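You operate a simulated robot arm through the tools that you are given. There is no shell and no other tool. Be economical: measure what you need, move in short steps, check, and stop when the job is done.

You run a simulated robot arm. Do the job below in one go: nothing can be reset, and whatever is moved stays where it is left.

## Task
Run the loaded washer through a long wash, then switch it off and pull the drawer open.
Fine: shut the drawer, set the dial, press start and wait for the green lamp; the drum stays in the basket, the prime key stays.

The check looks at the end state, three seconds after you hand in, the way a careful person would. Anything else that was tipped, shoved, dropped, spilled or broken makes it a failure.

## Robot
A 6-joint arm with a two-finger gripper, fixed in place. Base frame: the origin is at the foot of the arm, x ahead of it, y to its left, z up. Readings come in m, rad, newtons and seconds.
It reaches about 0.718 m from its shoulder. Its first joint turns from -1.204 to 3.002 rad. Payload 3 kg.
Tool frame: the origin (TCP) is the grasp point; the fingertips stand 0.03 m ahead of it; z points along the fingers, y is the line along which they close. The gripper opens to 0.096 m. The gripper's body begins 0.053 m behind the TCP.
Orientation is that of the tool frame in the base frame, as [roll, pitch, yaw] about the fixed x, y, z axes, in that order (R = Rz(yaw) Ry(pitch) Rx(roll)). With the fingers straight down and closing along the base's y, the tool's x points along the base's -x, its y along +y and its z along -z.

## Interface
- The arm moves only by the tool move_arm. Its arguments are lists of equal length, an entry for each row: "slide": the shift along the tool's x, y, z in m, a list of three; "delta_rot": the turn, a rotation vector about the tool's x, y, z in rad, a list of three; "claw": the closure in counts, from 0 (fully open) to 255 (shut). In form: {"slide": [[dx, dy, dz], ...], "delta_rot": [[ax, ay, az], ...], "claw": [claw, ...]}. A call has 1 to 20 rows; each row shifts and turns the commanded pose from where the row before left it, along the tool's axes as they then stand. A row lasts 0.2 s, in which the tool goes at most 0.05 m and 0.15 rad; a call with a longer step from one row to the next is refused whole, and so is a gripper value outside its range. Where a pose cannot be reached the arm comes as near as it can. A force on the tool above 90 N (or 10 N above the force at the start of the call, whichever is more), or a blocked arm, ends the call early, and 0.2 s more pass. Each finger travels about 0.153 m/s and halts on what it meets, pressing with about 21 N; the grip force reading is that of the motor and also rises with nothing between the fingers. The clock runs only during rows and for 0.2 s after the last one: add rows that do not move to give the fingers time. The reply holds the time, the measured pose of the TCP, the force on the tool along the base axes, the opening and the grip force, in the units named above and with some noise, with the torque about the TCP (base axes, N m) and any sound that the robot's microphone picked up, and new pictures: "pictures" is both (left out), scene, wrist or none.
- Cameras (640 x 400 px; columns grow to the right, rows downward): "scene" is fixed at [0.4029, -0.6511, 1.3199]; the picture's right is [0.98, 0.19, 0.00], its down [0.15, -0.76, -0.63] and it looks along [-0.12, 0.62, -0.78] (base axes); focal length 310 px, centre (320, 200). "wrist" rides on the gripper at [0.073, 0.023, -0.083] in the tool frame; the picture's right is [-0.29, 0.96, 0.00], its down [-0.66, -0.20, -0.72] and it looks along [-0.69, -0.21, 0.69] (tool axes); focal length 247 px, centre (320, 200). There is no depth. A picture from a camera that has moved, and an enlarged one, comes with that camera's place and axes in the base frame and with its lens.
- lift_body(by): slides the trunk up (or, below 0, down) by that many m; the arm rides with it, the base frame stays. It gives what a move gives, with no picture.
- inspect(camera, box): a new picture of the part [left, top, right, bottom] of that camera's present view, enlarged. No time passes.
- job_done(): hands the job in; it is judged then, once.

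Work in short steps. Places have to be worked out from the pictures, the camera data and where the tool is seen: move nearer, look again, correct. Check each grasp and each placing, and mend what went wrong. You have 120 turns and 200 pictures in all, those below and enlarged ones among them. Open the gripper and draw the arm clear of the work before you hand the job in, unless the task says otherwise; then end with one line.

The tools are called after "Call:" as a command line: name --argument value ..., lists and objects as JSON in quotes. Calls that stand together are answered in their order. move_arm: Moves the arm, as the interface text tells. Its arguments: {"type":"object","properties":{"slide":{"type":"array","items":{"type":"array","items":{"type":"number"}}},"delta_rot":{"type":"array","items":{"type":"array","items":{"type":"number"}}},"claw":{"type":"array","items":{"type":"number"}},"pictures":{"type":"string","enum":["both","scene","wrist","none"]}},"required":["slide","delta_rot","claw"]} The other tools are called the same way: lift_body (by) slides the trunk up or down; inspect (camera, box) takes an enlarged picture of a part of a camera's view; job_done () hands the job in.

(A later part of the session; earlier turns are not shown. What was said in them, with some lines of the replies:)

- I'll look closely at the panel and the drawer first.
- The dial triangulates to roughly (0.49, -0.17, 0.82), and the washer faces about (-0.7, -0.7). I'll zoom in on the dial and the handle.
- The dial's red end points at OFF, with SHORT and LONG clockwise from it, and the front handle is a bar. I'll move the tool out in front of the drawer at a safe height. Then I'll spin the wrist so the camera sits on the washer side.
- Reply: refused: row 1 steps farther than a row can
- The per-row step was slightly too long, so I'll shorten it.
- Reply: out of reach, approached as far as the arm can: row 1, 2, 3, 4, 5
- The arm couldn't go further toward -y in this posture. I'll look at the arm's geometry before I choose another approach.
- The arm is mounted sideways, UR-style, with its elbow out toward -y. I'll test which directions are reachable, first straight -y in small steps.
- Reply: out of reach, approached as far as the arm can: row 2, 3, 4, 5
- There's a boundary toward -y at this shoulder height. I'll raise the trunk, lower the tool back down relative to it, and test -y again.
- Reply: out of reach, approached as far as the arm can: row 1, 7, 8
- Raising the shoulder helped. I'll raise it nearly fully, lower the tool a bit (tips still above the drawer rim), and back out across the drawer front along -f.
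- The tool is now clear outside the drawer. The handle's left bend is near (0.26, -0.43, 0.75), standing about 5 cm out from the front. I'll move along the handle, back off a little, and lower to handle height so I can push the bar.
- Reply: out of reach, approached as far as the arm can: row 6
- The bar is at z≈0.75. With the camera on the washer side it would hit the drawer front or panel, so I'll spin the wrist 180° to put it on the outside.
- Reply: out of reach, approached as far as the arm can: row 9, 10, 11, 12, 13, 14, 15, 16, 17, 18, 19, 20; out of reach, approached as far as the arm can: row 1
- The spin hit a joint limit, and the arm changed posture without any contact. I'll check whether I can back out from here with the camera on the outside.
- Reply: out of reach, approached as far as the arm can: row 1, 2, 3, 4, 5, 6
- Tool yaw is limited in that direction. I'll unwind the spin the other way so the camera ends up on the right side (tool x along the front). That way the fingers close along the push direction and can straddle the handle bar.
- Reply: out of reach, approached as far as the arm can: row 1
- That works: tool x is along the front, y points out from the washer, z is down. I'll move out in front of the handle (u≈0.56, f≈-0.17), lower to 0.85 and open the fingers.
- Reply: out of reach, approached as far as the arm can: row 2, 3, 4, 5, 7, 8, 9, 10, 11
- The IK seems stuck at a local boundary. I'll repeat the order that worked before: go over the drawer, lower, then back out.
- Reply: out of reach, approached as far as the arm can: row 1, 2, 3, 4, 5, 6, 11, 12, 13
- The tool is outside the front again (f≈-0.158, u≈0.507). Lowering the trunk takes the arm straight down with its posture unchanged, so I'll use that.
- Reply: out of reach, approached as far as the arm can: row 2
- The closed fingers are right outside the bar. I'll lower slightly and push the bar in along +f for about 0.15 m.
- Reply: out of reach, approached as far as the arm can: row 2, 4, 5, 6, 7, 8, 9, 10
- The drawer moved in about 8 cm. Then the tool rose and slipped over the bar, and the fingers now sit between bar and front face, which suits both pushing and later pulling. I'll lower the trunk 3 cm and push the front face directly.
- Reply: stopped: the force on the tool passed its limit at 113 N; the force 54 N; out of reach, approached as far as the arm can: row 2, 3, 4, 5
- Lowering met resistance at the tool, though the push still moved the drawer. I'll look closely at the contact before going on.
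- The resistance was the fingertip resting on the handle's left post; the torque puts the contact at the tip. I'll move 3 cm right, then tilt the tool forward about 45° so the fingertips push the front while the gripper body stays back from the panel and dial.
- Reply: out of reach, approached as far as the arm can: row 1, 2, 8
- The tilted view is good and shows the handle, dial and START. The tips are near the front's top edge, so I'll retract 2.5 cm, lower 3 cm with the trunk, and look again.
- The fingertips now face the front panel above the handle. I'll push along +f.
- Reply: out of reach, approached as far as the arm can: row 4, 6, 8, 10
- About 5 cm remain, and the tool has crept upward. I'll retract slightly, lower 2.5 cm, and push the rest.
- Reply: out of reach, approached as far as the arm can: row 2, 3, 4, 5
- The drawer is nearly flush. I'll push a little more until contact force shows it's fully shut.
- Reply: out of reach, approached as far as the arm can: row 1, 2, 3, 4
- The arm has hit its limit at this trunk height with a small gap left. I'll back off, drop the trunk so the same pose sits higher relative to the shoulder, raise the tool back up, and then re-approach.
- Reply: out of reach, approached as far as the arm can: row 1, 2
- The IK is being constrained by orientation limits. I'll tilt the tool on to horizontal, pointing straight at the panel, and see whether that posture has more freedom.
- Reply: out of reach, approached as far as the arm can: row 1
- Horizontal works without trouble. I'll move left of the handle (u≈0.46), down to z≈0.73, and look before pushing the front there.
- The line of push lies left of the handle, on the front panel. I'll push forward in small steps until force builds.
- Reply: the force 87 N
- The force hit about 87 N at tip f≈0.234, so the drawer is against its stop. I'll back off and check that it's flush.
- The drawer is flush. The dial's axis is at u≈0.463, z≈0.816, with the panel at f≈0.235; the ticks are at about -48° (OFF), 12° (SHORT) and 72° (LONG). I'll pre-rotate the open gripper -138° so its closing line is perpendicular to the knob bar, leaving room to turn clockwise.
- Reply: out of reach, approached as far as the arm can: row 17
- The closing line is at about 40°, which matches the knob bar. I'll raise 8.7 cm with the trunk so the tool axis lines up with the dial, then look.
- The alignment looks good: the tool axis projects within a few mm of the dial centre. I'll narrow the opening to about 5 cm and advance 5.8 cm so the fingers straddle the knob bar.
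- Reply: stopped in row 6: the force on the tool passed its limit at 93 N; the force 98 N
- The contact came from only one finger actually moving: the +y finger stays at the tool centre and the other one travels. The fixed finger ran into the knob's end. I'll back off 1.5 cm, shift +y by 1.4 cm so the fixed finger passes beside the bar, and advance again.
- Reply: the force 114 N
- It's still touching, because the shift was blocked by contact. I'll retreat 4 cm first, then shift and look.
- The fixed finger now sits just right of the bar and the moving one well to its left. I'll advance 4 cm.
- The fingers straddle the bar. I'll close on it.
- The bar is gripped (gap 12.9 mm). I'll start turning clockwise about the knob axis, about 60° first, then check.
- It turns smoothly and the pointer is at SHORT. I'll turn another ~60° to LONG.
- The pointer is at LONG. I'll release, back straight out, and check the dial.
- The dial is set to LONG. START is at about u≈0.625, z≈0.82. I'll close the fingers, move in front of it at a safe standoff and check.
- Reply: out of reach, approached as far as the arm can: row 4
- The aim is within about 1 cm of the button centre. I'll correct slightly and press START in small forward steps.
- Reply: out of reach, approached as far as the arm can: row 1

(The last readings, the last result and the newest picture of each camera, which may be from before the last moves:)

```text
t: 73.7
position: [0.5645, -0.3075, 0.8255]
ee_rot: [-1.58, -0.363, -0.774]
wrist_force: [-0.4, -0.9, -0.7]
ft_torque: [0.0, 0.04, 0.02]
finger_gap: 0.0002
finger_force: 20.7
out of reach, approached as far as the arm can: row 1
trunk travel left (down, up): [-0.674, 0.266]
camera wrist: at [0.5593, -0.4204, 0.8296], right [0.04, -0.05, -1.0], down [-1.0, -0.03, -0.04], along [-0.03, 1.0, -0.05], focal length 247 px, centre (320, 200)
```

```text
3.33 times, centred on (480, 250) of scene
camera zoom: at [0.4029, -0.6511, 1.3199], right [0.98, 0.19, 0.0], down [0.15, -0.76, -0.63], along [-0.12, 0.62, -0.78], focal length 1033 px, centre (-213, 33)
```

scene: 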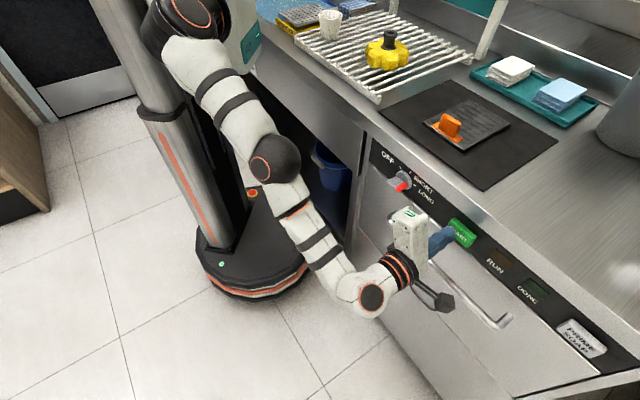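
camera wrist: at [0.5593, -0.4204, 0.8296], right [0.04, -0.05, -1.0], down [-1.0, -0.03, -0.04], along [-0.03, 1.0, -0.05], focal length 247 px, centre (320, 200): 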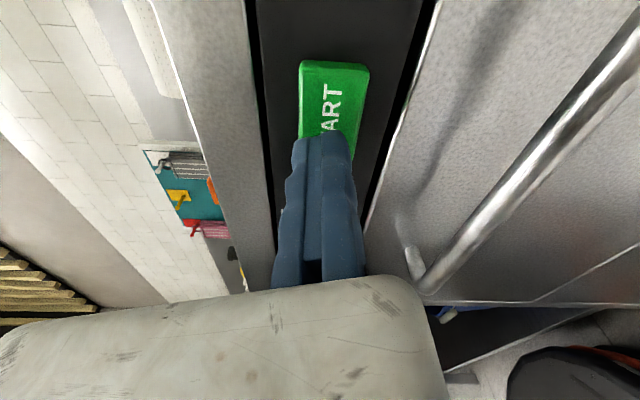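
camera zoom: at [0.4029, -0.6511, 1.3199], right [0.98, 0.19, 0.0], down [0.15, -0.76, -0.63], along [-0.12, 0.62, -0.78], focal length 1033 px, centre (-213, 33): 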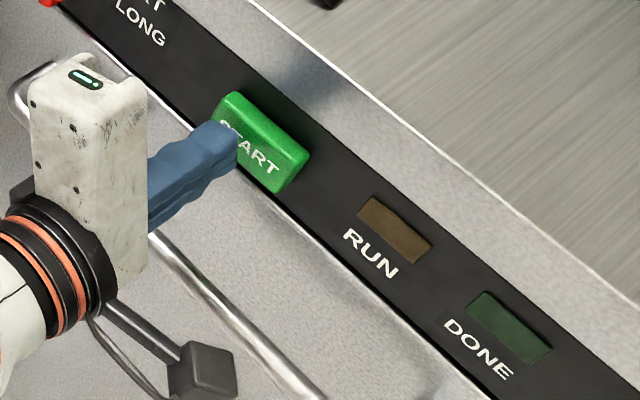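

The tip is right at the button's left half. I'll press on.

Call:
move_arm --slide '[[0, 0, 0.005], [0, 0, 0.005], [0, 0, 0.004], [0, 0, 0.004]]' --delta_rot '[[0, 0, 0], [0, 0, 0], [0, 0, 0], [0, 0, 0]]' --claw '[255, 255, 255, 255]' --pictures "none"

Call:
inspect --camera "scene" --box '[400, 190, 560, 310]'

```text
t: 74.7
position: [0.5733, -0.2963, 0.8253]
ee_rot: [-1.582, -0.364, -0.779]
wrist_force: [-6.1, -5.6, -0.1]
ft_torque: [-0.01, 0.0, -0.05]
finger_gap: 0.0063
finger_force: 33.0
out of reach, approached as far as the arm can: row 1
trunk travel left (down, up): [-0.674, 0.266]
heard: click
```

```text
3.33 times, centred on (480, 250) of scene
camera zoom: at [0.4029, -0.6511, 1.3199], right [0.98, 0.19, 0.0], down [0.15, -0.76, -0.63], along [-0.12, 0.62, -0.78], focal length 1033 px, centre (-213, 33)
```

zoom: 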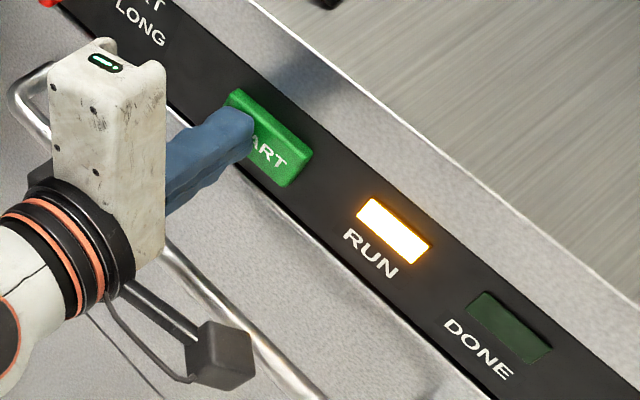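

There was a click and the RUN lamp lit. I'll retract and go back in front of the dial while the cycle runs.

Call:
move_arm --slide '[[0, 0, -0.02], [0, 0, -0.03], [0, 0, -0.03], [-0.0351, -0.0087, 0], [-0.0351, -0.0087, 0], [-0.0351, -0.0087, 0], [-0.0351, -0.0087, 0], [0, 0, -0.014]]' --delta_rot '[[0, 0, 0], [0, 0, 0], [0, 0, 0], [0, 0, 0], [0, 0, 0], [0, 0, 0], [0, 0, 0], [0, 0, 0]]' --claw '[255, 255, 255, 150, 150, 150, 150, 150]'

Call:
inspect --camera "scene" --box '[360, 130, 620, 380]'

```text
t: 76.5
position: [0.4071, -0.2603, 0.8084]
ee_rot: [-1.579, -0.363, -0.776]
wrist_force: [0.0, -0.5, -0.2]
ft_torque: [-0.05, 0.02, 0.01]
finger_gap: 0.0395
finger_force: 0.0
trunk travel left (down, up): [-0.674, 0.266]
camera wrist: at [0.4021, -0.374, 0.8122], right [0.04, -0.05, -1.0], down [-1.0, -0.03, -0.04], along [-0.03, 1.0, -0.05], focal length 247 px, centre (320, 200)
```

scene: 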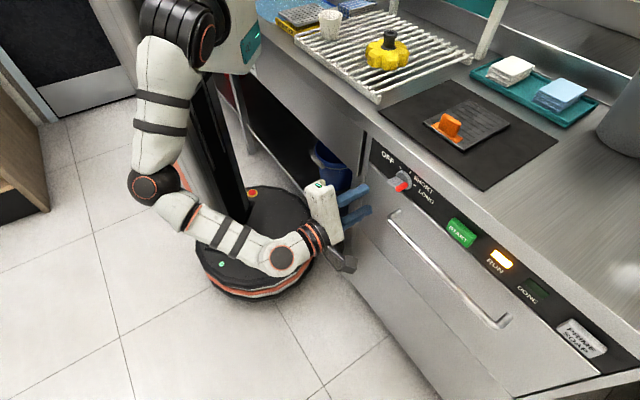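
wrist: 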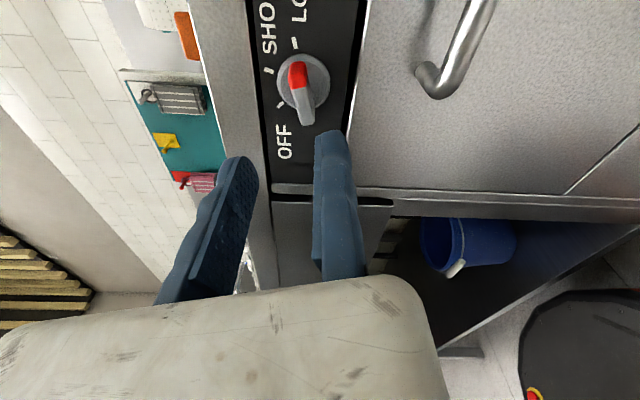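

```text
1.60 times, centred on (490, 255) of scene
camera zoom: at [0.4029, -0.6511, 1.3199], right [0.98, 0.19, 0.0], down [0.15, -0.76, -0.63], along [-0.12, 0.62, -0.78], focal length 496 px, centre (48, 112)
```

zoom: 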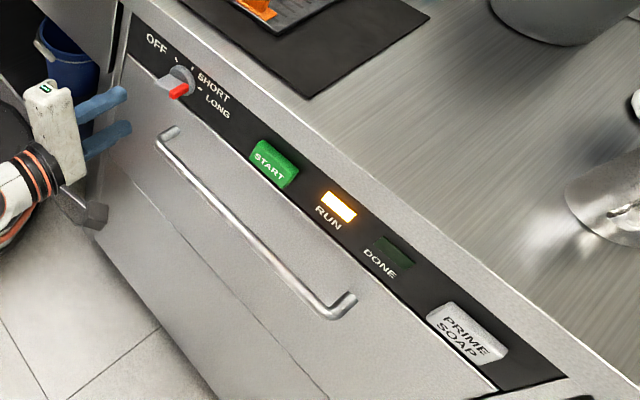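

The washer is running with the dial at LONG. I'll wait with the arm still.

Call:
move_arm --slide '[[0, 0, 0], [0, 0, 0], [0, 0, 0], [0, 0, 0], [0, 0, 0], [0, 0, 0], [0, 0, 0], [0, 0, 0], [0, 0, 0], [0, 0, 0], [0, 0, 0], [0, 0, 0], [0, 0, 0], [0, 0, 0], [0, 0, 0], [0, 0, 0], [0, 0, 0], [0, 0, 0], [0, 0, 0], [0, 0, 0]]' --delta_rot '[[0, 0, 0], [0, 0, 0], [0, 0, 0], [0, 0, 0], [0, 0, 0], [0, 0, 0], [0, 0, 0], [0, 0, 0], [0, 0, 0], [0, 0, 0], [0, 0, 0], [0, 0, 0], [0, 0, 0], [0, 0, 0], [0, 0, 0], [0, 0, 0], [0, 0, 0], [0, 0, 0], [0, 0, 0], [0, 0, 0]]' --claw '[150, 150, 150, 150, 150, 150, 150, 150, 150, 150, 150, 150, 150, 150, 150, 150, 150, 150, 150, 150]' --pictures "none"

Call:
move_arm --slide '[[0, 0, 0], [0, 0, 0], [0, 0, 0], [0, 0, 0], [0, 0, 0], [0, 0, 0], [0, 0, 0], [0, 0, 0], [0, 0, 0], [0, 0, 0], [0, 0, 0], [0, 0, 0], [0, 0, 0], [0, 0, 0], [0, 0, 0], [0, 0, 0], [0, 0, 0], [0, 0, 0], [0, 0, 0], [0, 0, 0]]' --delta_rot '[[0, 0, 0], [0, 0, 0], [0, 0, 0], [0, 0, 0], [0, 0, 0], [0, 0, 0], [0, 0, 0], [0, 0, 0], [0, 0, 0], [0, 0, 0], [0, 0, 0], [0, 0, 0], [0, 0, 0], [0, 0, 0], [0, 0, 0], [0, 0, 0], [0, 0, 0], [0, 0, 0], [0, 0, 0], [0, 0, 0]]' --claw '[150, 150, 150, 150, 150, 150, 150, 150, 150, 150, 150, 150, 150, 150, 150, 150, 150, 150, 150, 150]' --pictures "scene"

```text
t: 80.7
position: [0.405, -0.2601, 0.8079]
ee_rot: [-1.581, -0.363, -0.775]
wrist_force: [-0.3, -0.2, -0.2]
ft_torque: [-0.02, 0.0, 0.0]
finger_gap: 0.0398
finger_force: 0.1
trunk travel left (down, up): [-0.674, 0.266]
```

```text
t: 84.9
position: [0.407, -0.2604, 0.808]
ee_rot: [-1.581, -0.363, -0.775]
wrist_force: [0.7, 0.0, 0.5]
ft_torque: [0.0, -0.01, 0.01]
finger_gap: 0.0395
finger_force: 0.1
trunk travel left (down, up): [-0.674, 0.266]
```

scene: 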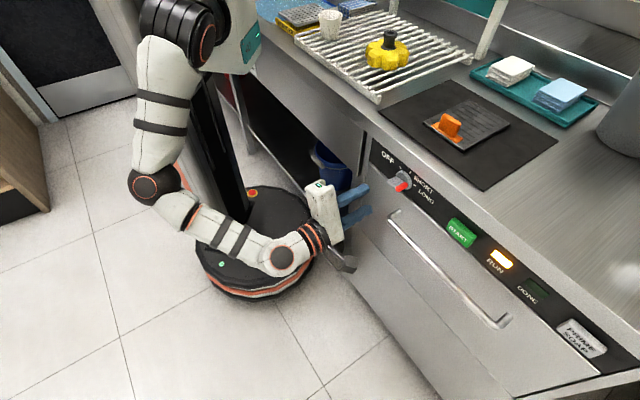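

It's still running, so I'll keep waiting.

Call:
move_arm --slide '[[0, 0, 0], [0, 0, 0], [0, 0, 0], [0, 0, 0], [0, 0, 0], [0, 0, 0], [0, 0, 0], [0, 0, 0], [0, 0, 0], [0, 0, 0], [0, 0, 0], [0, 0, 0], [0, 0, 0], [0, 0, 0], [0, 0, 0], [0, 0, 0], [0, 0, 0], [0, 0, 0], [0, 0, 0], [0, 0, 0]]' --delta_rot '[[0, 0, 0], [0, 0, 0], [0, 0, 0], [0, 0, 0], [0, 0, 0], [0, 0, 0], [0, 0, 0], [0, 0, 0], [0, 0, 0], [0, 0, 0], [0, 0, 0], [0, 0, 0], [0, 0, 0], [0, 0, 0], [0, 0, 0], [0, 0, 0], [0, 0, 0], [0, 0, 0], [0, 0, 0], [0, 0, 0]]' --claw '[150, 150, 150, 150, 150, 150, 150, 150, 150, 150, 150, 150, 150, 150, 150, 150, 150, 150, 150, 150]' --pictures "none"

Call:
move_arm --slide '[[0, 0, 0], [0, 0, 0], [0, 0, 0], [0, 0, 0], [0, 0, 0], [0, 0, 0], [0, 0, 0], [0, 0, 0], [0, 0, 0], [0, 0, 0], [0, 0, 0], [0, 0, 0], [0, 0, 0], [0, 0, 0], [0, 0, 0], [0, 0, 0], [0, 0, 0], [0, 0, 0], [0, 0, 0], [0, 0, 0]]' --delta_rot '[[0, 0, 0], [0, 0, 0], [0, 0, 0], [0, 0, 0], [0, 0, 0], [0, 0, 0], [0, 0, 0], [0, 0, 0], [0, 0, 0], [0, 0, 0], [0, 0, 0], [0, 0, 0], [0, 0, 0], [0, 0, 0], [0, 0, 0], [0, 0, 0], [0, 0, 0], [0, 0, 0], [0, 0, 0], [0, 0, 0]]' --claw '[150, 150, 150, 150, 150, 150, 150, 150, 150, 150, 150, 150, 150, 150, 150, 150, 150, 150, 150, 150]' --pictures "none"

Call:
inspect --camera "scene" --box '[360, 130, 620, 380]'

```text
t: 89.1
position: [0.4067, -0.2604, 0.8093]
ee_rot: [-1.582, -0.363, -0.773]
wrist_force: [0.7, 0.2, -0.7]
ft_torque: [0.01, -0.01, -0.03]
finger_gap: 0.0394
finger_force: 0.1
trunk travel left (down, up): [-0.674, 0.266]
```

```text
t: 93.3
position: [0.4062, -0.2606, 0.8084]
ee_rot: [-1.581, -0.363, -0.775]
wrist_force: [0.6, -0.3, -0.3]
ft_torque: [0.02, 0.0, -0.03]
finger_gap: 0.0397
finger_force: 0.0
trunk travel left (down, up): [-0.674, 0.266]
```

```text
1.60 times, centred on (490, 255) of scene
camera zoom: at [0.4029, -0.6511, 1.3199], right [0.98, 0.19, 0.0], down [0.15, -0.76, -0.63], along [-0.12, 0.62, -0.78], focal length 496 px, centre (48, 112)
```

zoom: 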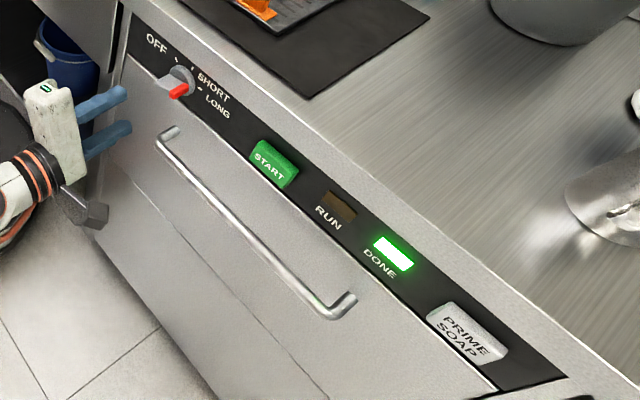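

The green DONE lamp is lit. I'll go back onto the knob bar with the fingers apart.

Call:
move_arm --slide '[[-0.003, 0, 0], [0, 0, 0.02], [0, 0, 0.02], [0, 0, 0.012], [0, 0, 0.012], [0, 0, 0.012]]' --delta_rot '[[0, 0, 0], [0, 0, 0], [0, 0, 0], [0, 0, 0], [0, 0, 0], [0, 0, 0]]' --claw '[130, 130, 130, 130, 130, 130]' --pictures "wrist"

```text
t: 94.7
position: [0.4586, -0.2036, 0.8059]
ee_rot: [-1.581, -0.363, -0.773]
wrist_force: [-0.3, 0.2, 0.2]
ft_torque: [-0.01, 0.0, 0.0]
finger_gap: 0.0469
finger_force: 0.1
trunk travel left (down, up): [-0.674, 0.266]
camera wrist: at [0.4537, -0.3171, 0.8106], right [0.04, -0.05, -1.0], down [-1.0, -0.03, -0.04], along [-0.03, 1.0, -0.05], focal length 247 px, centre (320, 200)
```

wrist: 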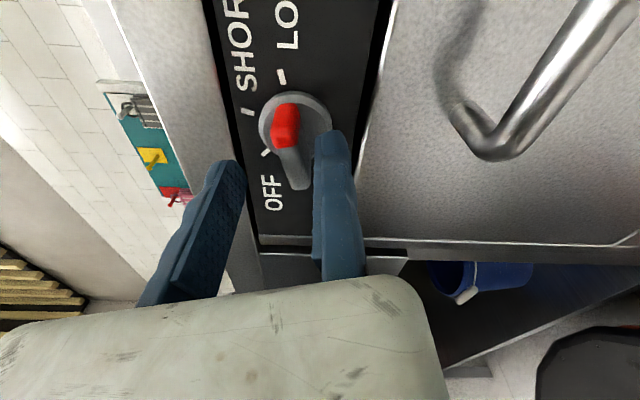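

The fingers straddle the bar. I'll close and take up the slack toward the bar.

Call:
move_arm --slide '[[0, -0.004, 0], [0, -0.002, 0], [0, 0, 0], [0, 0, 0]]' --delta_rot '[[0, 0, 0], [0, 0, 0], [0, 0, 0], [0, 0, 0]]' --claw '[255, 255, 255, 255]' --pictures "none"

Call:
move_arm --slide '[[0.0009, 0, 0], [0.0009, 0, 0], [0.0009, 0, 0], [0.0009, 0, 0], [0.0009, 0, 0], [0.0009, 0, 0], [0.0009, 0, 0]]' --delta_rot '[[0, 0, -0.148], [0, 0, -0.148], [0, 0, -0.148], [0, 0, -0.148], [0, 0, -0.148], [0, 0, -0.148], [0, 0, -0.148]]' --claw '[255, 255, 255, 255, 255, 255, 255]' --pictures "wrist"

```text
t: 95.7
position: [0.454, -0.2014, 0.8131]
ee_rot: [-1.58, -0.365, -0.773]
wrist_force: [2.9, 3.5, 8.6]
ft_torque: [0.52, -0.53, -0.43]
finger_gap: 0.0119
finger_force: 44.6
trunk travel left (down, up): [-0.674, 0.266]
```

```text
t: 97.3
position: [0.4597, -0.2054, 0.8165]
ee_rot: [-1.631, -1.404, -0.72]
wrist_force: [3.5, 0.2, 12.5]
ft_torque: [-0.67, 0.78, -0.25]
finger_gap: 0.0117
finger_force: 45.1
trunk travel left (down, up): [-0.674, 0.266]
camera wrist: at [0.4259, -0.2888, 0.8847], right [0.63, -0.63, -0.45], down [-0.73, -0.3, -0.61], along [0.25, 0.71, -0.65], focal length 247 px, centre (320, 200)
```

wrist: 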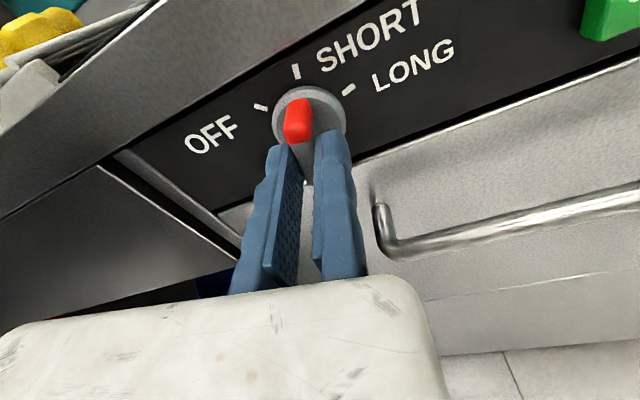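

The bar is held and the pointer has come back to SHORT. I'll turn the remaining ~60° to OFF.

Call:
move_arm --slide '[[0.0009, 0, 0], [0.0009, 0, 0], [0.0009, 0, 0], [0.0009, 0, 0], [0.0009, 0, 0], [0.0009, 0, 0], [0.0009, 0, 0]]' --delta_rot '[[0, 0, -0.148], [0, 0, -0.148], [0, 0, -0.148], [0, 0, -0.148], [0, 0, -0.148], [0, 0, -0.148], [0, 0, -0.148]]' --claw '[255, 255, 255, 255, 255, 255, 255]' --pictures "wrist"

Call:
inspect --camera "scene" --box '[360, 150, 440, 220]'

```text
t: 98.9
position: [0.4605, -0.2063, 0.8239]
ee_rot: [1.574, -0.709, 2.359]
wrist_force: [20.6, -14.3, 26.4]
ft_torque: [1.33, 0.96, -1.54]
finger_gap: 0.0124
finger_force: 44.7
trunk travel left (down, up): [-0.674, 0.266]
camera wrist: at [0.3725, -0.2367, 0.8865], right [0.6, -0.59, 0.53], down [-0.25, -0.77, -0.58], along [0.76, 0.22, -0.61], focal length 247 px, centre (320, 200)
```

wrist: 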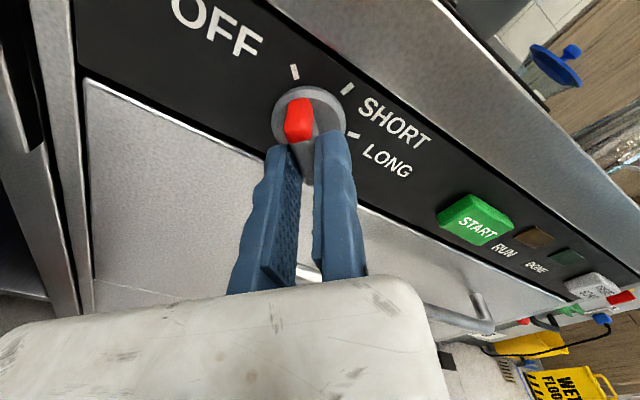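

```text
5.71 times, centred on (400, 185) of scene
camera zoom: at [0.4029, -0.6511, 1.3199], right [0.98, 0.19, 0.0], down [0.15, -0.76, -0.63], along [-0.12, 0.62, -0.78], focal length 1770 px, centre (-137, 286)
```

zoom: 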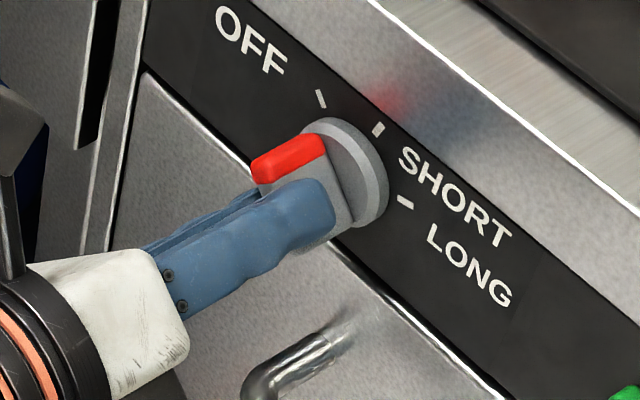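

The dial is at OFF and DONE has gone dark. I'll release and back out.

Call:
move_arm --slide '[[0, 0, 0], [0, 0.003, 0], [0, 0, -0.02], [0, 0, -0.03], [0, 0, -0.03]]' --delta_rot '[[0, 0, 0], [0, 0, 0], [0, 0, 0], [0, 0, 0], [0, 0, 0]]' --claw '[150, 150, 150, 150, 150]'

Call:
inspect --camera "scene" --box '[360, 130, 620, 380]'

```text
t: 100.1
position: [0.4024, -0.2636, 0.824]
ee_rot: [1.582, -0.706, 2.356]
wrist_force: [-0.5, -0.2, -0.2]
ft_torque: [0.02, -0.01, 0.01]
finger_gap: 0.0397
finger_force: 0.2
trunk travel left (down, up): [-0.674, 0.266]
camera wrist: at [0.3147, -0.2943, 0.8875], right [0.61, -0.59, 0.54], down [-0.25, -0.78, -0.58], along [0.76, 0.22, -0.62], focal length 247 px, centre (320, 200)
```

scene: 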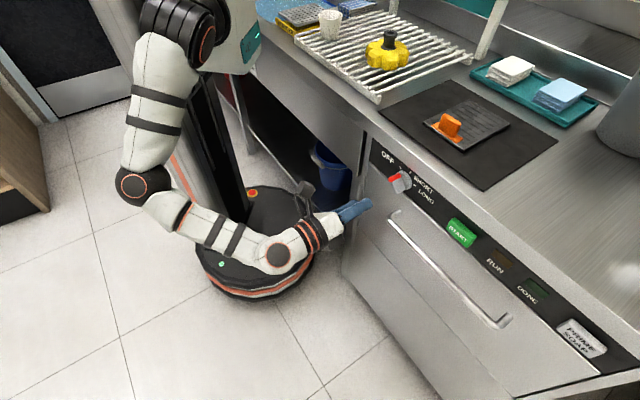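
wrist: 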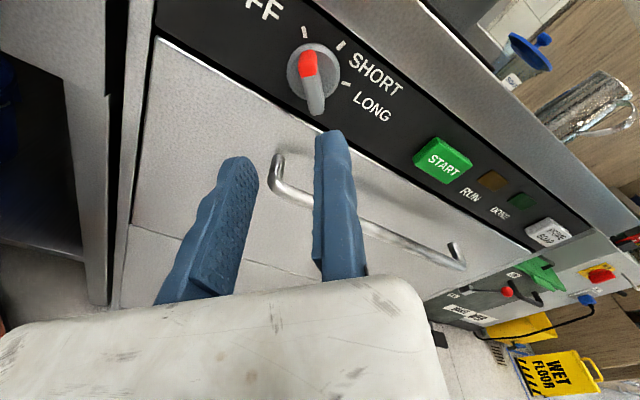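

```text
1.60 times, centred on (490, 255) of scene
camera zoom: at [0.4029, -0.6511, 1.3199], right [0.98, 0.19, 0.0], down [0.15, -0.76, -0.63], along [-0.12, 0.62, -0.78], focal length 496 px, centre (48, 112)
```

zoom: 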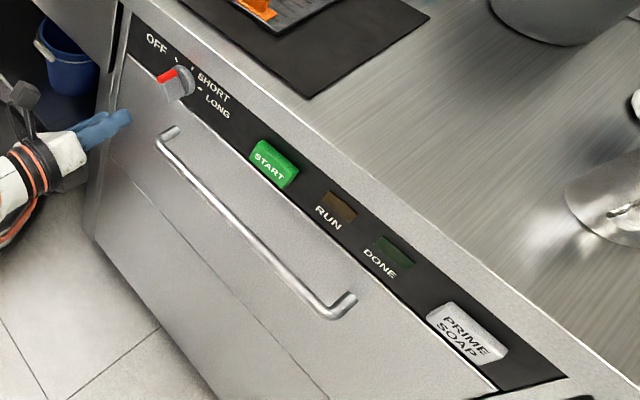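

The dial is at OFF with all lamps dark. Next is the handle: its bar runs from u≈0.48 to 0.78 at z≈0.73, f≈0.19. I'll spin the wrist back so the fingers close vertically and lower to bar height.

Call:
lift_body --by -0.085

Call:
move_arm --slide '[[0, 0, 0], [0, 0, 0], [0, 0, 0], [0, 0, 0], [0, 0, 0], [0, 0, 0], [0, 0, 0], [0, 0, 0], [0, 0, 0], [0, 0, 0], [0, 0, 0], [0, 0, 0], [0, 0, 0], [0, 0, 0], [0, 0, 0], [0, 0, 0], [0, 0, 0], [0.03, 0, 0], [0.03, 0, 0]]' --delta_rot '[[0, 0, 0.142], [0, 0, 0.142], [0, 0, 0.142], [0, 0, 0.142], [0, 0, 0.142], [0, 0, 0.142], [0, 0, 0.142], [0, 0, 0.142], [0, 0, 0.142], [0, 0, 0.142], [0, 0, 0.142], [0, 0, 0.142], [0, 0, 0.142], [0, 0, 0.142], [0, 0, 0.142], [0, 0, 0.142], [0, 0, 0.142], [0, 0, 0], [0, 0, 0]]' --claw '[100, 100, 100, 100, 100, 100, 100, 100, 100, 100, 100, 100, 100, 100, 100, 100, 100, 100, 100]'

Call:
inspect --camera "scene" --box '[340, 170, 500, 290]'

```text
t: 101.3
position: [0.4041, -0.2636, 0.7394]
ee_rot: [1.582, -0.705, 2.358]
wrist_force: [0.2, 0.0, -0.2]
ft_torque: [0.01, -0.01, -0.04]
finger_gap: 0.0397
finger_force: 0.0
trunk travel left (down, up): [-0.589, 0.351]
```

```text
t: 105.3
position: [0.4438, -0.3067, 0.7407]
ee_rot: [-1.58, -0.021, -0.777]
wrist_force: [-1.0, 0.4, -0.8]
ft_torque: [-0.03, -0.01, 0.0]
finger_gap: 0.0586
finger_force: 0.1
trunk travel left (down, up): [-0.589, 0.351]
camera wrist: at [0.4376, -0.4182, 0.719], right [-0.2, 0.19, -0.96], down [-0.98, -0.05, 0.2], along [-0.01, 0.98, 0.19], focal length 247 px, centre (320, 200)
```

scene: 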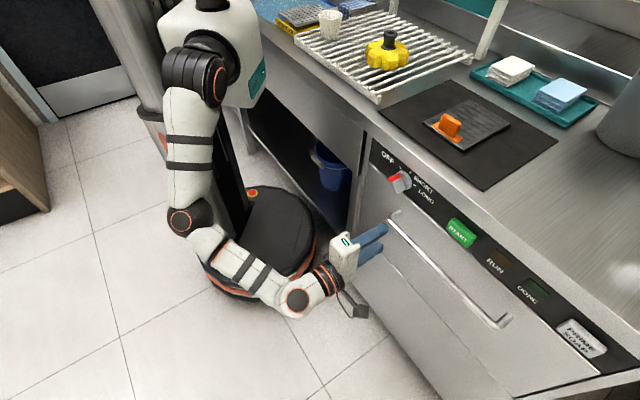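
wrist: 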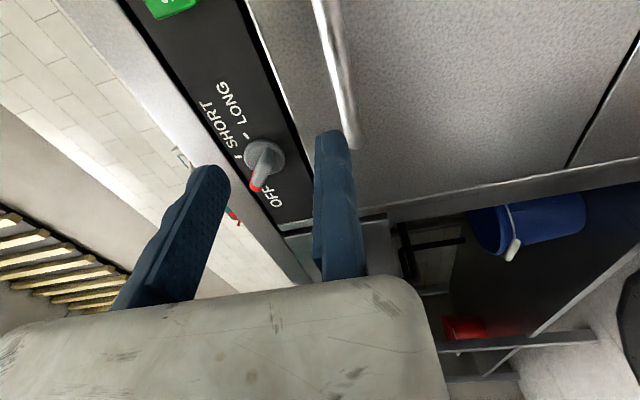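

```text
3.33 times, centred on (420, 230) of scene
camera zoom: at [0.4029, -0.6511, 1.3199], right [0.98, 0.19, 0.0], down [0.15, -0.76, -0.63], along [-0.12, 0.62, -0.78], focal length 1033 px, centre (-13, 100)
```

zoom: 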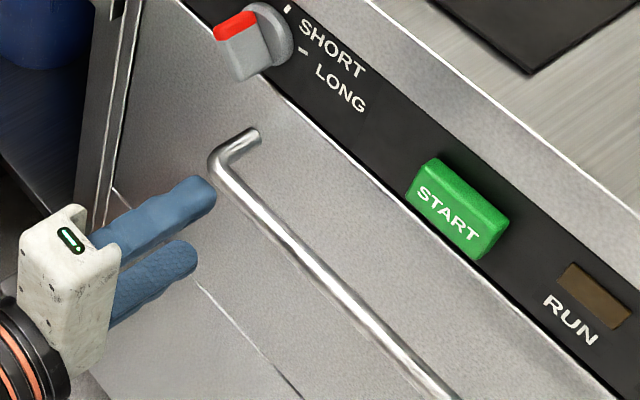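

The bar lies at z≈0.723 and the fixed lower finger's pad is at z≈0.741. I'll lower 2.9 cm and advance 8 cm so the bar ends up between the fingers.

Call:
lift_body --by -0.029

Call:
move_arm --slide '[[0, 0, 0.02], [0, 0, 0.02], [0, 0, 0.012], [0, 0, 0.012], [0, 0, 0.012]]' --delta_rot '[[0, 0, 0], [0, 0, 0], [0, 0, 0], [0, 0, 0], [0, 0, 0]]' --claw '[100, 100, 100, 100, 100]'

Call:
inspect --camera "scene" --box '[340, 170, 500, 290]'

```text
t: 106.1
position: [0.4426, -0.3063, 0.7132]
ee_rot: [-1.579, -0.021, -0.778]
wrist_force: [-1.3, 0.5, 0.4]
ft_torque: [0.02, -0.03, 0.0]
finger_gap: 0.0586
finger_force: 0.0
trunk travel left (down, up): [-0.56, 0.38]
```

```text
t: 107.3
position: [0.4974, -0.2521, 0.7104]
ee_rot: [-1.583, -0.022, -0.776]
wrist_force: [0.7, 0.9, 1.1]
ft_torque: [0.02, 0.0, 0.01]
finger_gap: 0.0583
finger_force: 0.0
trunk travel left (down, up): [-0.56, 0.38]
camera wrist: at [0.4909, -0.3633, 0.6901], right [-0.2, 0.19, -0.96], down [-0.98, -0.05, 0.2], along [-0.01, 0.98, 0.19], focal length 247 px, centre (320, 200)
```

scene: 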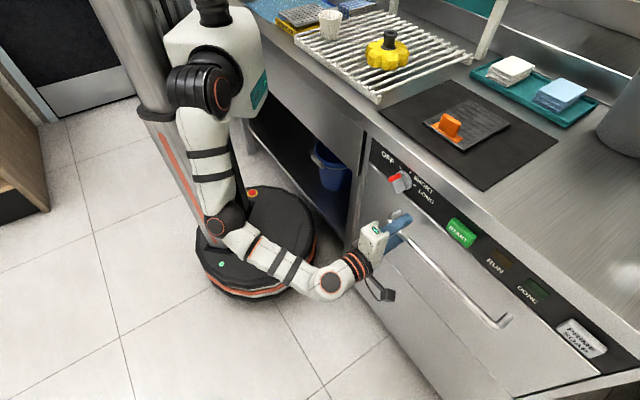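
wrist: 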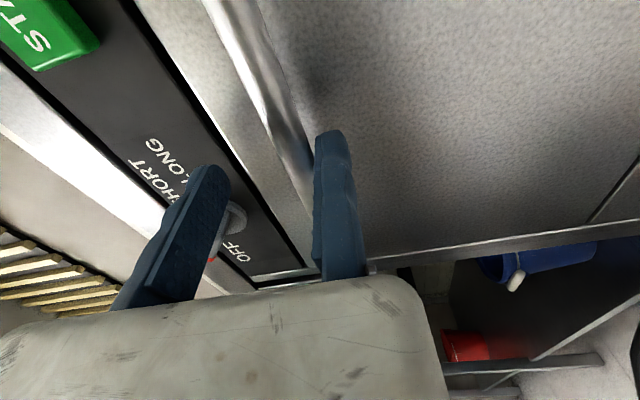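

```text
3.33 times, centred on (420, 230) of scene
camera zoom: at [0.4029, -0.6511, 1.3199], right [0.98, 0.19, 0.0], down [0.15, -0.76, -0.63], along [-0.12, 0.62, -0.78], focal length 1033 px, centre (-13, 100)
```

zoom: 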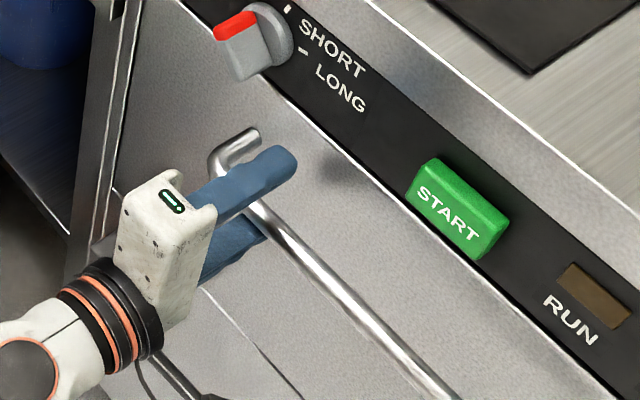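

The bar is between the fingers. I'll close on it.

Call:
move_arm --slide '[[0, 0, 0], [0, 0, 0], [0, 0, 0], [0, 0, 0]]' --delta_rot '[[0, 0, 0], [0, 0, 0], [0, 0, 0], [0, 0, 0]]' --claw '[255, 255, 255, 255]' --pictures "wrist"

```text
t: 108.3
position: [0.4971, -0.2526, 0.7136]
ee_rot: [-1.577, -0.023, -0.778]
wrist_force: [7.8, -4.3, 18.6]
ft_torque: [0.9, 0.36, 0.33]
finger_gap: 0.0159
finger_force: 45.0
trunk travel left (down, up): [-0.56, 0.38]
camera wrist: at [0.4906, -0.3634, 0.692], right [-0.2, 0.19, -0.96], down [-0.98, -0.05, 0.19], along [-0.01, 0.98, 0.19], focal length 247 px, centre (320, 200)
```

wrist: 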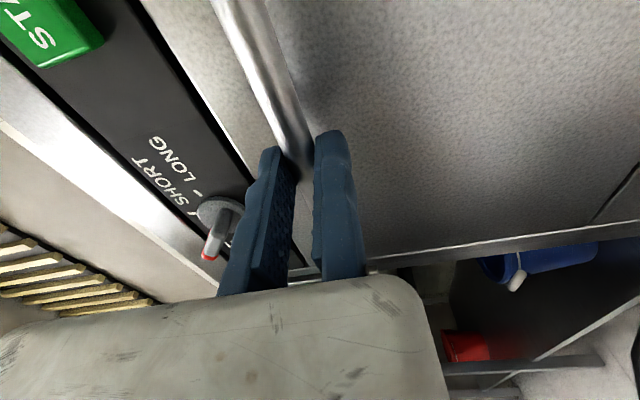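

I have the bar (gap 15.9 mm). I'll pull straight out slowly and check.

Call:
move_arm --slide '[[0, 0.002, -0.006], [0, 0, -0.01], [0, 0, -0.012], [0, 0, -0.014], [0, 0, -0.014], [0, 0, -0.014], [0, 0, -0.014]]' --delta_rot '[[0, 0, 0], [0, 0, 0], [0, 0, 0], [0, 0, 0], [0, 0, 0], [0, 0, 0], [0, 0, 0]]' --claw '[255, 255, 255, 255, 255, 255, 255]'

```text
t: 109.9
position: [0.4371, -0.3121, 0.7145]
ee_rot: [-1.571, -0.023, -0.777]
wrist_force: [8.2, -10.9, 36.7]
ft_torque: [1.05, 0.1, 0.25]
finger_gap: 0.016
finger_force: 45.6
trunk travel left (down, up): [-0.56, 0.38]
camera wrist: at [0.4307, -0.4229, 0.6916], right [-0.19, 0.19, -0.96], down [-0.98, -0.05, 0.19], along [-0.01, 0.98, 0.2], focal length 247 px, centre (320, 200)
```

scene: 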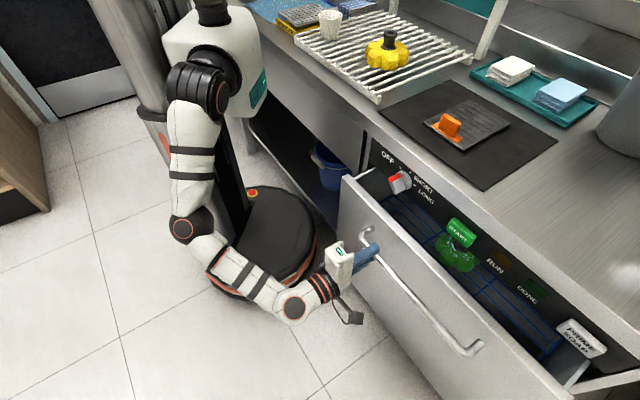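
wrist: 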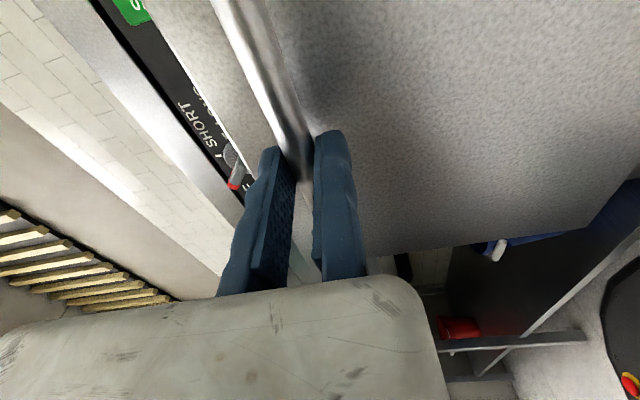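

The drawer follows. I'll relieve the small vertical load and keep pulling.

Call:
move_arm --slide '[[0, -0.003, -0.01], [0, 0, -0.014], [0, 0, -0.014], [0, 0, -0.014], [0, 0, -0.014], [0, 0, -0.014], [0, 0, -0.014], [0, 0, -0.014]]' --delta_rot '[[0, 0, 0], [0, 0, 0], [0, 0, 0], [0, 0, 0], [0, 0, 0], [0, 0, 0], [0, 0, 0], [0, 0, 0]]' --claw '[255, 255, 255, 255, 255, 255, 255, 255]'

```text
t: 111.7
position: [0.3615, -0.3876, 0.7134]
ee_rot: [-1.583, -0.019, -0.777]
wrist_force: [-7.9, 6.3, -5.4]
ft_torque: [0.58, 0.78, 0.09]
finger_gap: 0.0155
finger_force: 44.6
trunk travel left (down, up): [-0.56, 0.38]
camera wrist: at [0.3545, -0.4993, 0.6926], right [-0.2, 0.18, -0.96], down [-0.98, -0.05, 0.2], along [-0.01, 0.98, 0.19], focal length 247 px, centre (320, 200)
```

scene: 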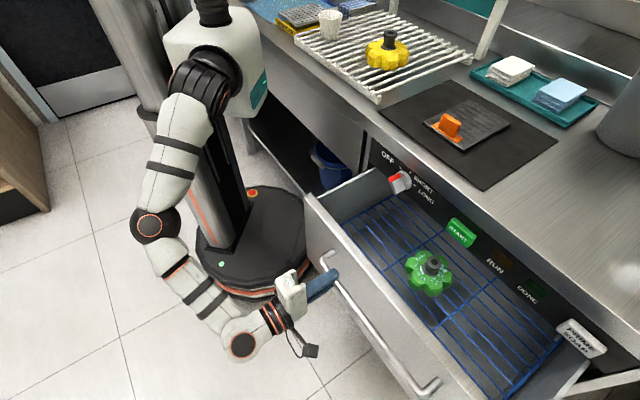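
wrist: 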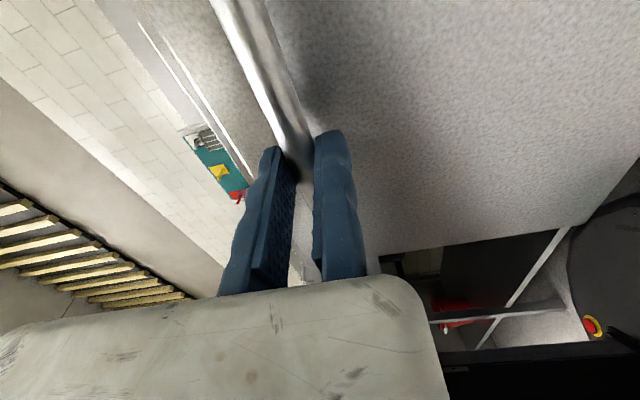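

The drawer is about 19 cm open and the drum looks washed. The original opening was about 30 cm, so I'll keep pulling.

Call:
move_arm --slide '[[0, 0, -0.014], [0, 0, -0.014], [0, 0, -0.014], [0, 0, -0.012], [0, 0, -0.012], [0, 0, -0.01], [0, 0, -0.01]]' --delta_rot '[[0, 0, 0], [0, 0, 0], [0, 0, 0], [0, 0, 0], [0, 0, 0], [0, 0, 0], [0, 0, 0]]' --claw '[255, 255, 255, 255, 255, 255, 255]'

```text
t: 113.3
position: [0.2983, -0.4497, 0.7142]
ee_rot: [-1.585, -0.02, -0.772]
wrist_force: [-23.5, 24.3, -24.7]
ft_torque: [0.43, 1.07, 0.05]
finger_gap: 0.0156
finger_force: 45.0
trunk travel left (down, up): [-0.56, 0.38]
camera wrist: at [0.2933, -0.561, 0.6928], right [-0.21, 0.18, -0.96], down [-0.98, -0.05, 0.2], along [-0.01, 0.98, 0.19], focal length 247 px, centre (320, 200)
```

scene: 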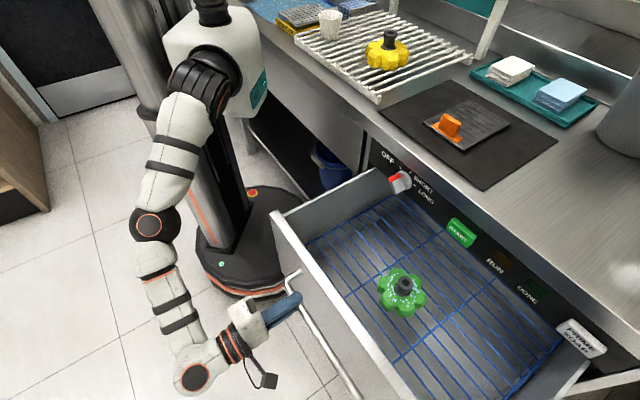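
wrist: 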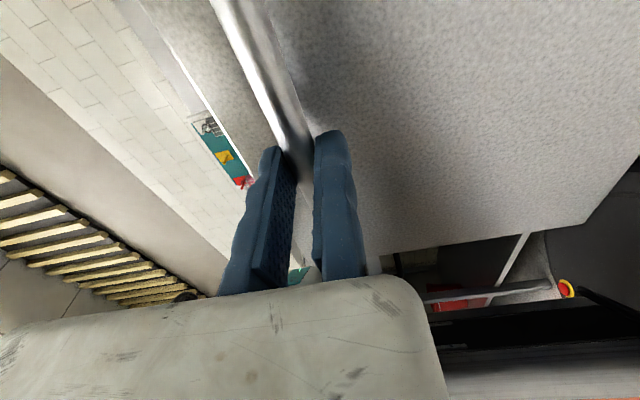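

It's almost at the original opening. I'll relieve the side load and pull the last 3 cm gently.

Call:
move_arm --slide '[[-0.002, 0.002, -0.008], [-0.001, 0, -0.008], [0, 0, -0.008], [0, 0, -0.006]]' --delta_rot '[[0, 0, 0], [0, 0, 0], [0, 0, 0], [0, 0, 0]]' --claw '[255, 255, 255, 255]' --pictures "scene"

```text
t: 114.3
position: [0.2791, -0.471, 0.7142]
ee_rot: [-1.579, -0.024, -0.777]
wrist_force: [-5.7, 7.2, -4.4]
ft_torque: [0.64, 0.73, 1.23]
finger_gap: 0.0157
finger_force: 44.9
trunk travel left (down, up): [-0.56, 0.38]
```

scene: 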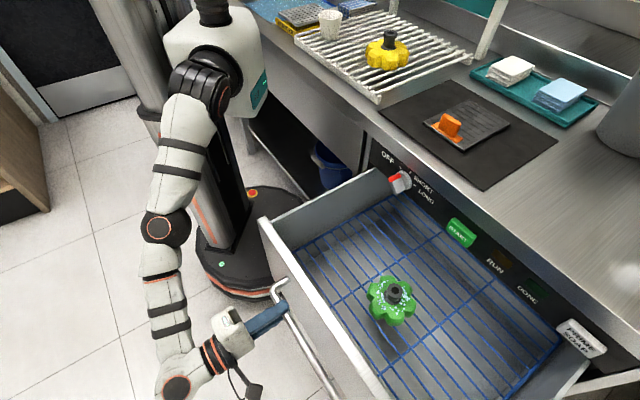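

The drawer is back at its original full opening. I'll release and back the arm off clear.

Call:
move_arm --slide '[[0, 0, 0], [0, 0.003, 0], [0, 0, 0], [0, 0, -0.02], [0, 0, -0.03], [0, 0, -0.03]]' --delta_rot '[[0, 0, 0], [0, 0, 0], [0, 0, 0], [0, 0, 0], [0, 0, 0], [0, 0, 0]]' --claw '[60, 60, 0, 0, 0, 0]'

Call:
inspect --camera "scene" --box '[340, 130, 620, 390]'

```text
t: 115.7
position: [0.2446, -0.4856, 0.7174]
ee_rot: [-1.58, -0.019, -0.778]
wrist_force: [-0.2, -0.4, -0.5]
ft_torque: [0.02, -0.08, 0.02]
finger_gap: 0.0959
finger_force: 0.0
out of reach, approached as far as the arm can: row 4, 5, 6
trunk travel left (down, up): [-0.56, 0.38]
camera wrist: at [0.2375, -0.5975, 0.6953], right [-0.2, 0.19, -0.96], down [-0.98, -0.05, 0.2], along [-0.01, 0.98, 0.19], focal length 247 px, centre (320, 200)
```

scene: 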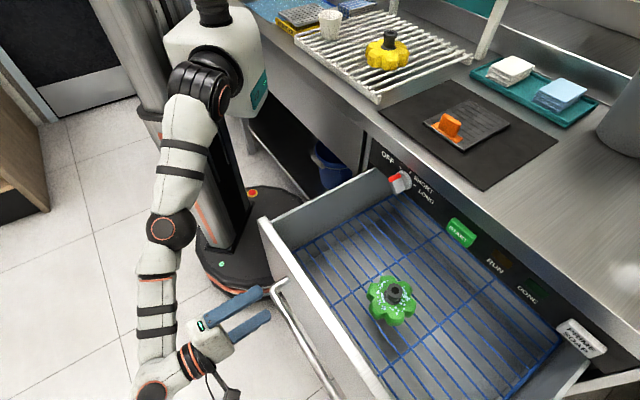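
wrist: 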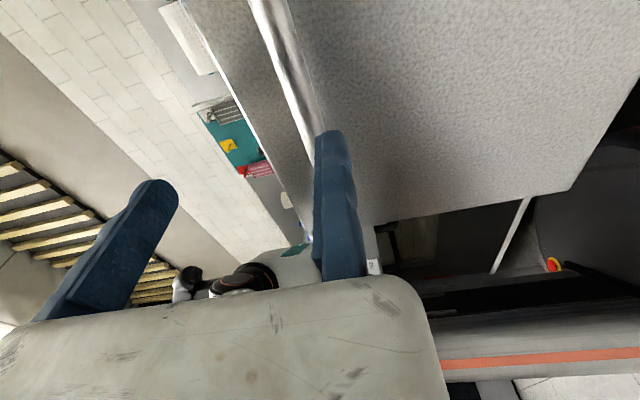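

```text
1.54 times, centred on (480, 260) of scene
camera zoom: at [0.4029, -0.6511, 1.3199], right [0.98, 0.19, 0.0], down [0.15, -0.76, -0.63], along [-0.12, 0.62, -0.78], focal length 477 px, centre (74, 108)
```

zoom: 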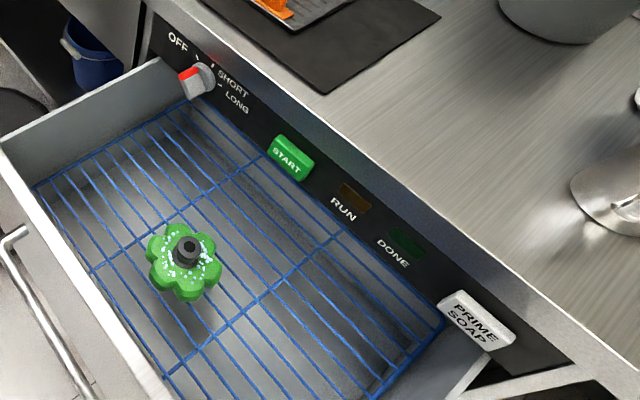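

Drawer open, dial at OFF, lamps dark, drum in the basket, PRIME untouched. The fingers are still near the bar, so I'll draw them further away, out and to the left.

Call:
move_arm --slide '[[-0.01, 0, -0.015], [-0.015, 0, -0.015], [-0.015, 0, -0.015], [-0.015, 0, -0.015]]' --delta_rot '[[0, 0, 0], [0, 0, 0], [0, 0, 0], [0, 0, 0]]' --claw '[0, 0, 0, 0]' --pictures "scene"

```text
t: 116.7
position: [0.1628, -0.4824, 0.7221]
ee_rot: [-1.581, -0.02, -0.779]
wrist_force: [0.1, -0.3, 0.2]
ft_torque: [0.02, 0.0, 0.05]
finger_gap: 0.096
finger_force: 0.1
out of reach, approached as far as the arm can: row 3
trunk travel left (down, up): [-0.56, 0.38]
```

scene: 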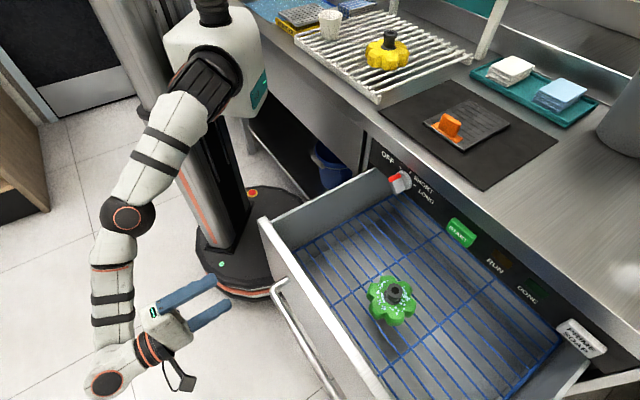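

The arm is clear with the gripper open, and everything is in its final state, so I'm handing in.

Call:
job_done

```text
The job is handed in.
```

The washer ran a full long wash until the green DONE lamp lit. The dial is back at OFF, the drawer is pulled open with the clean drum still in the basket, and the prime key was not touched.
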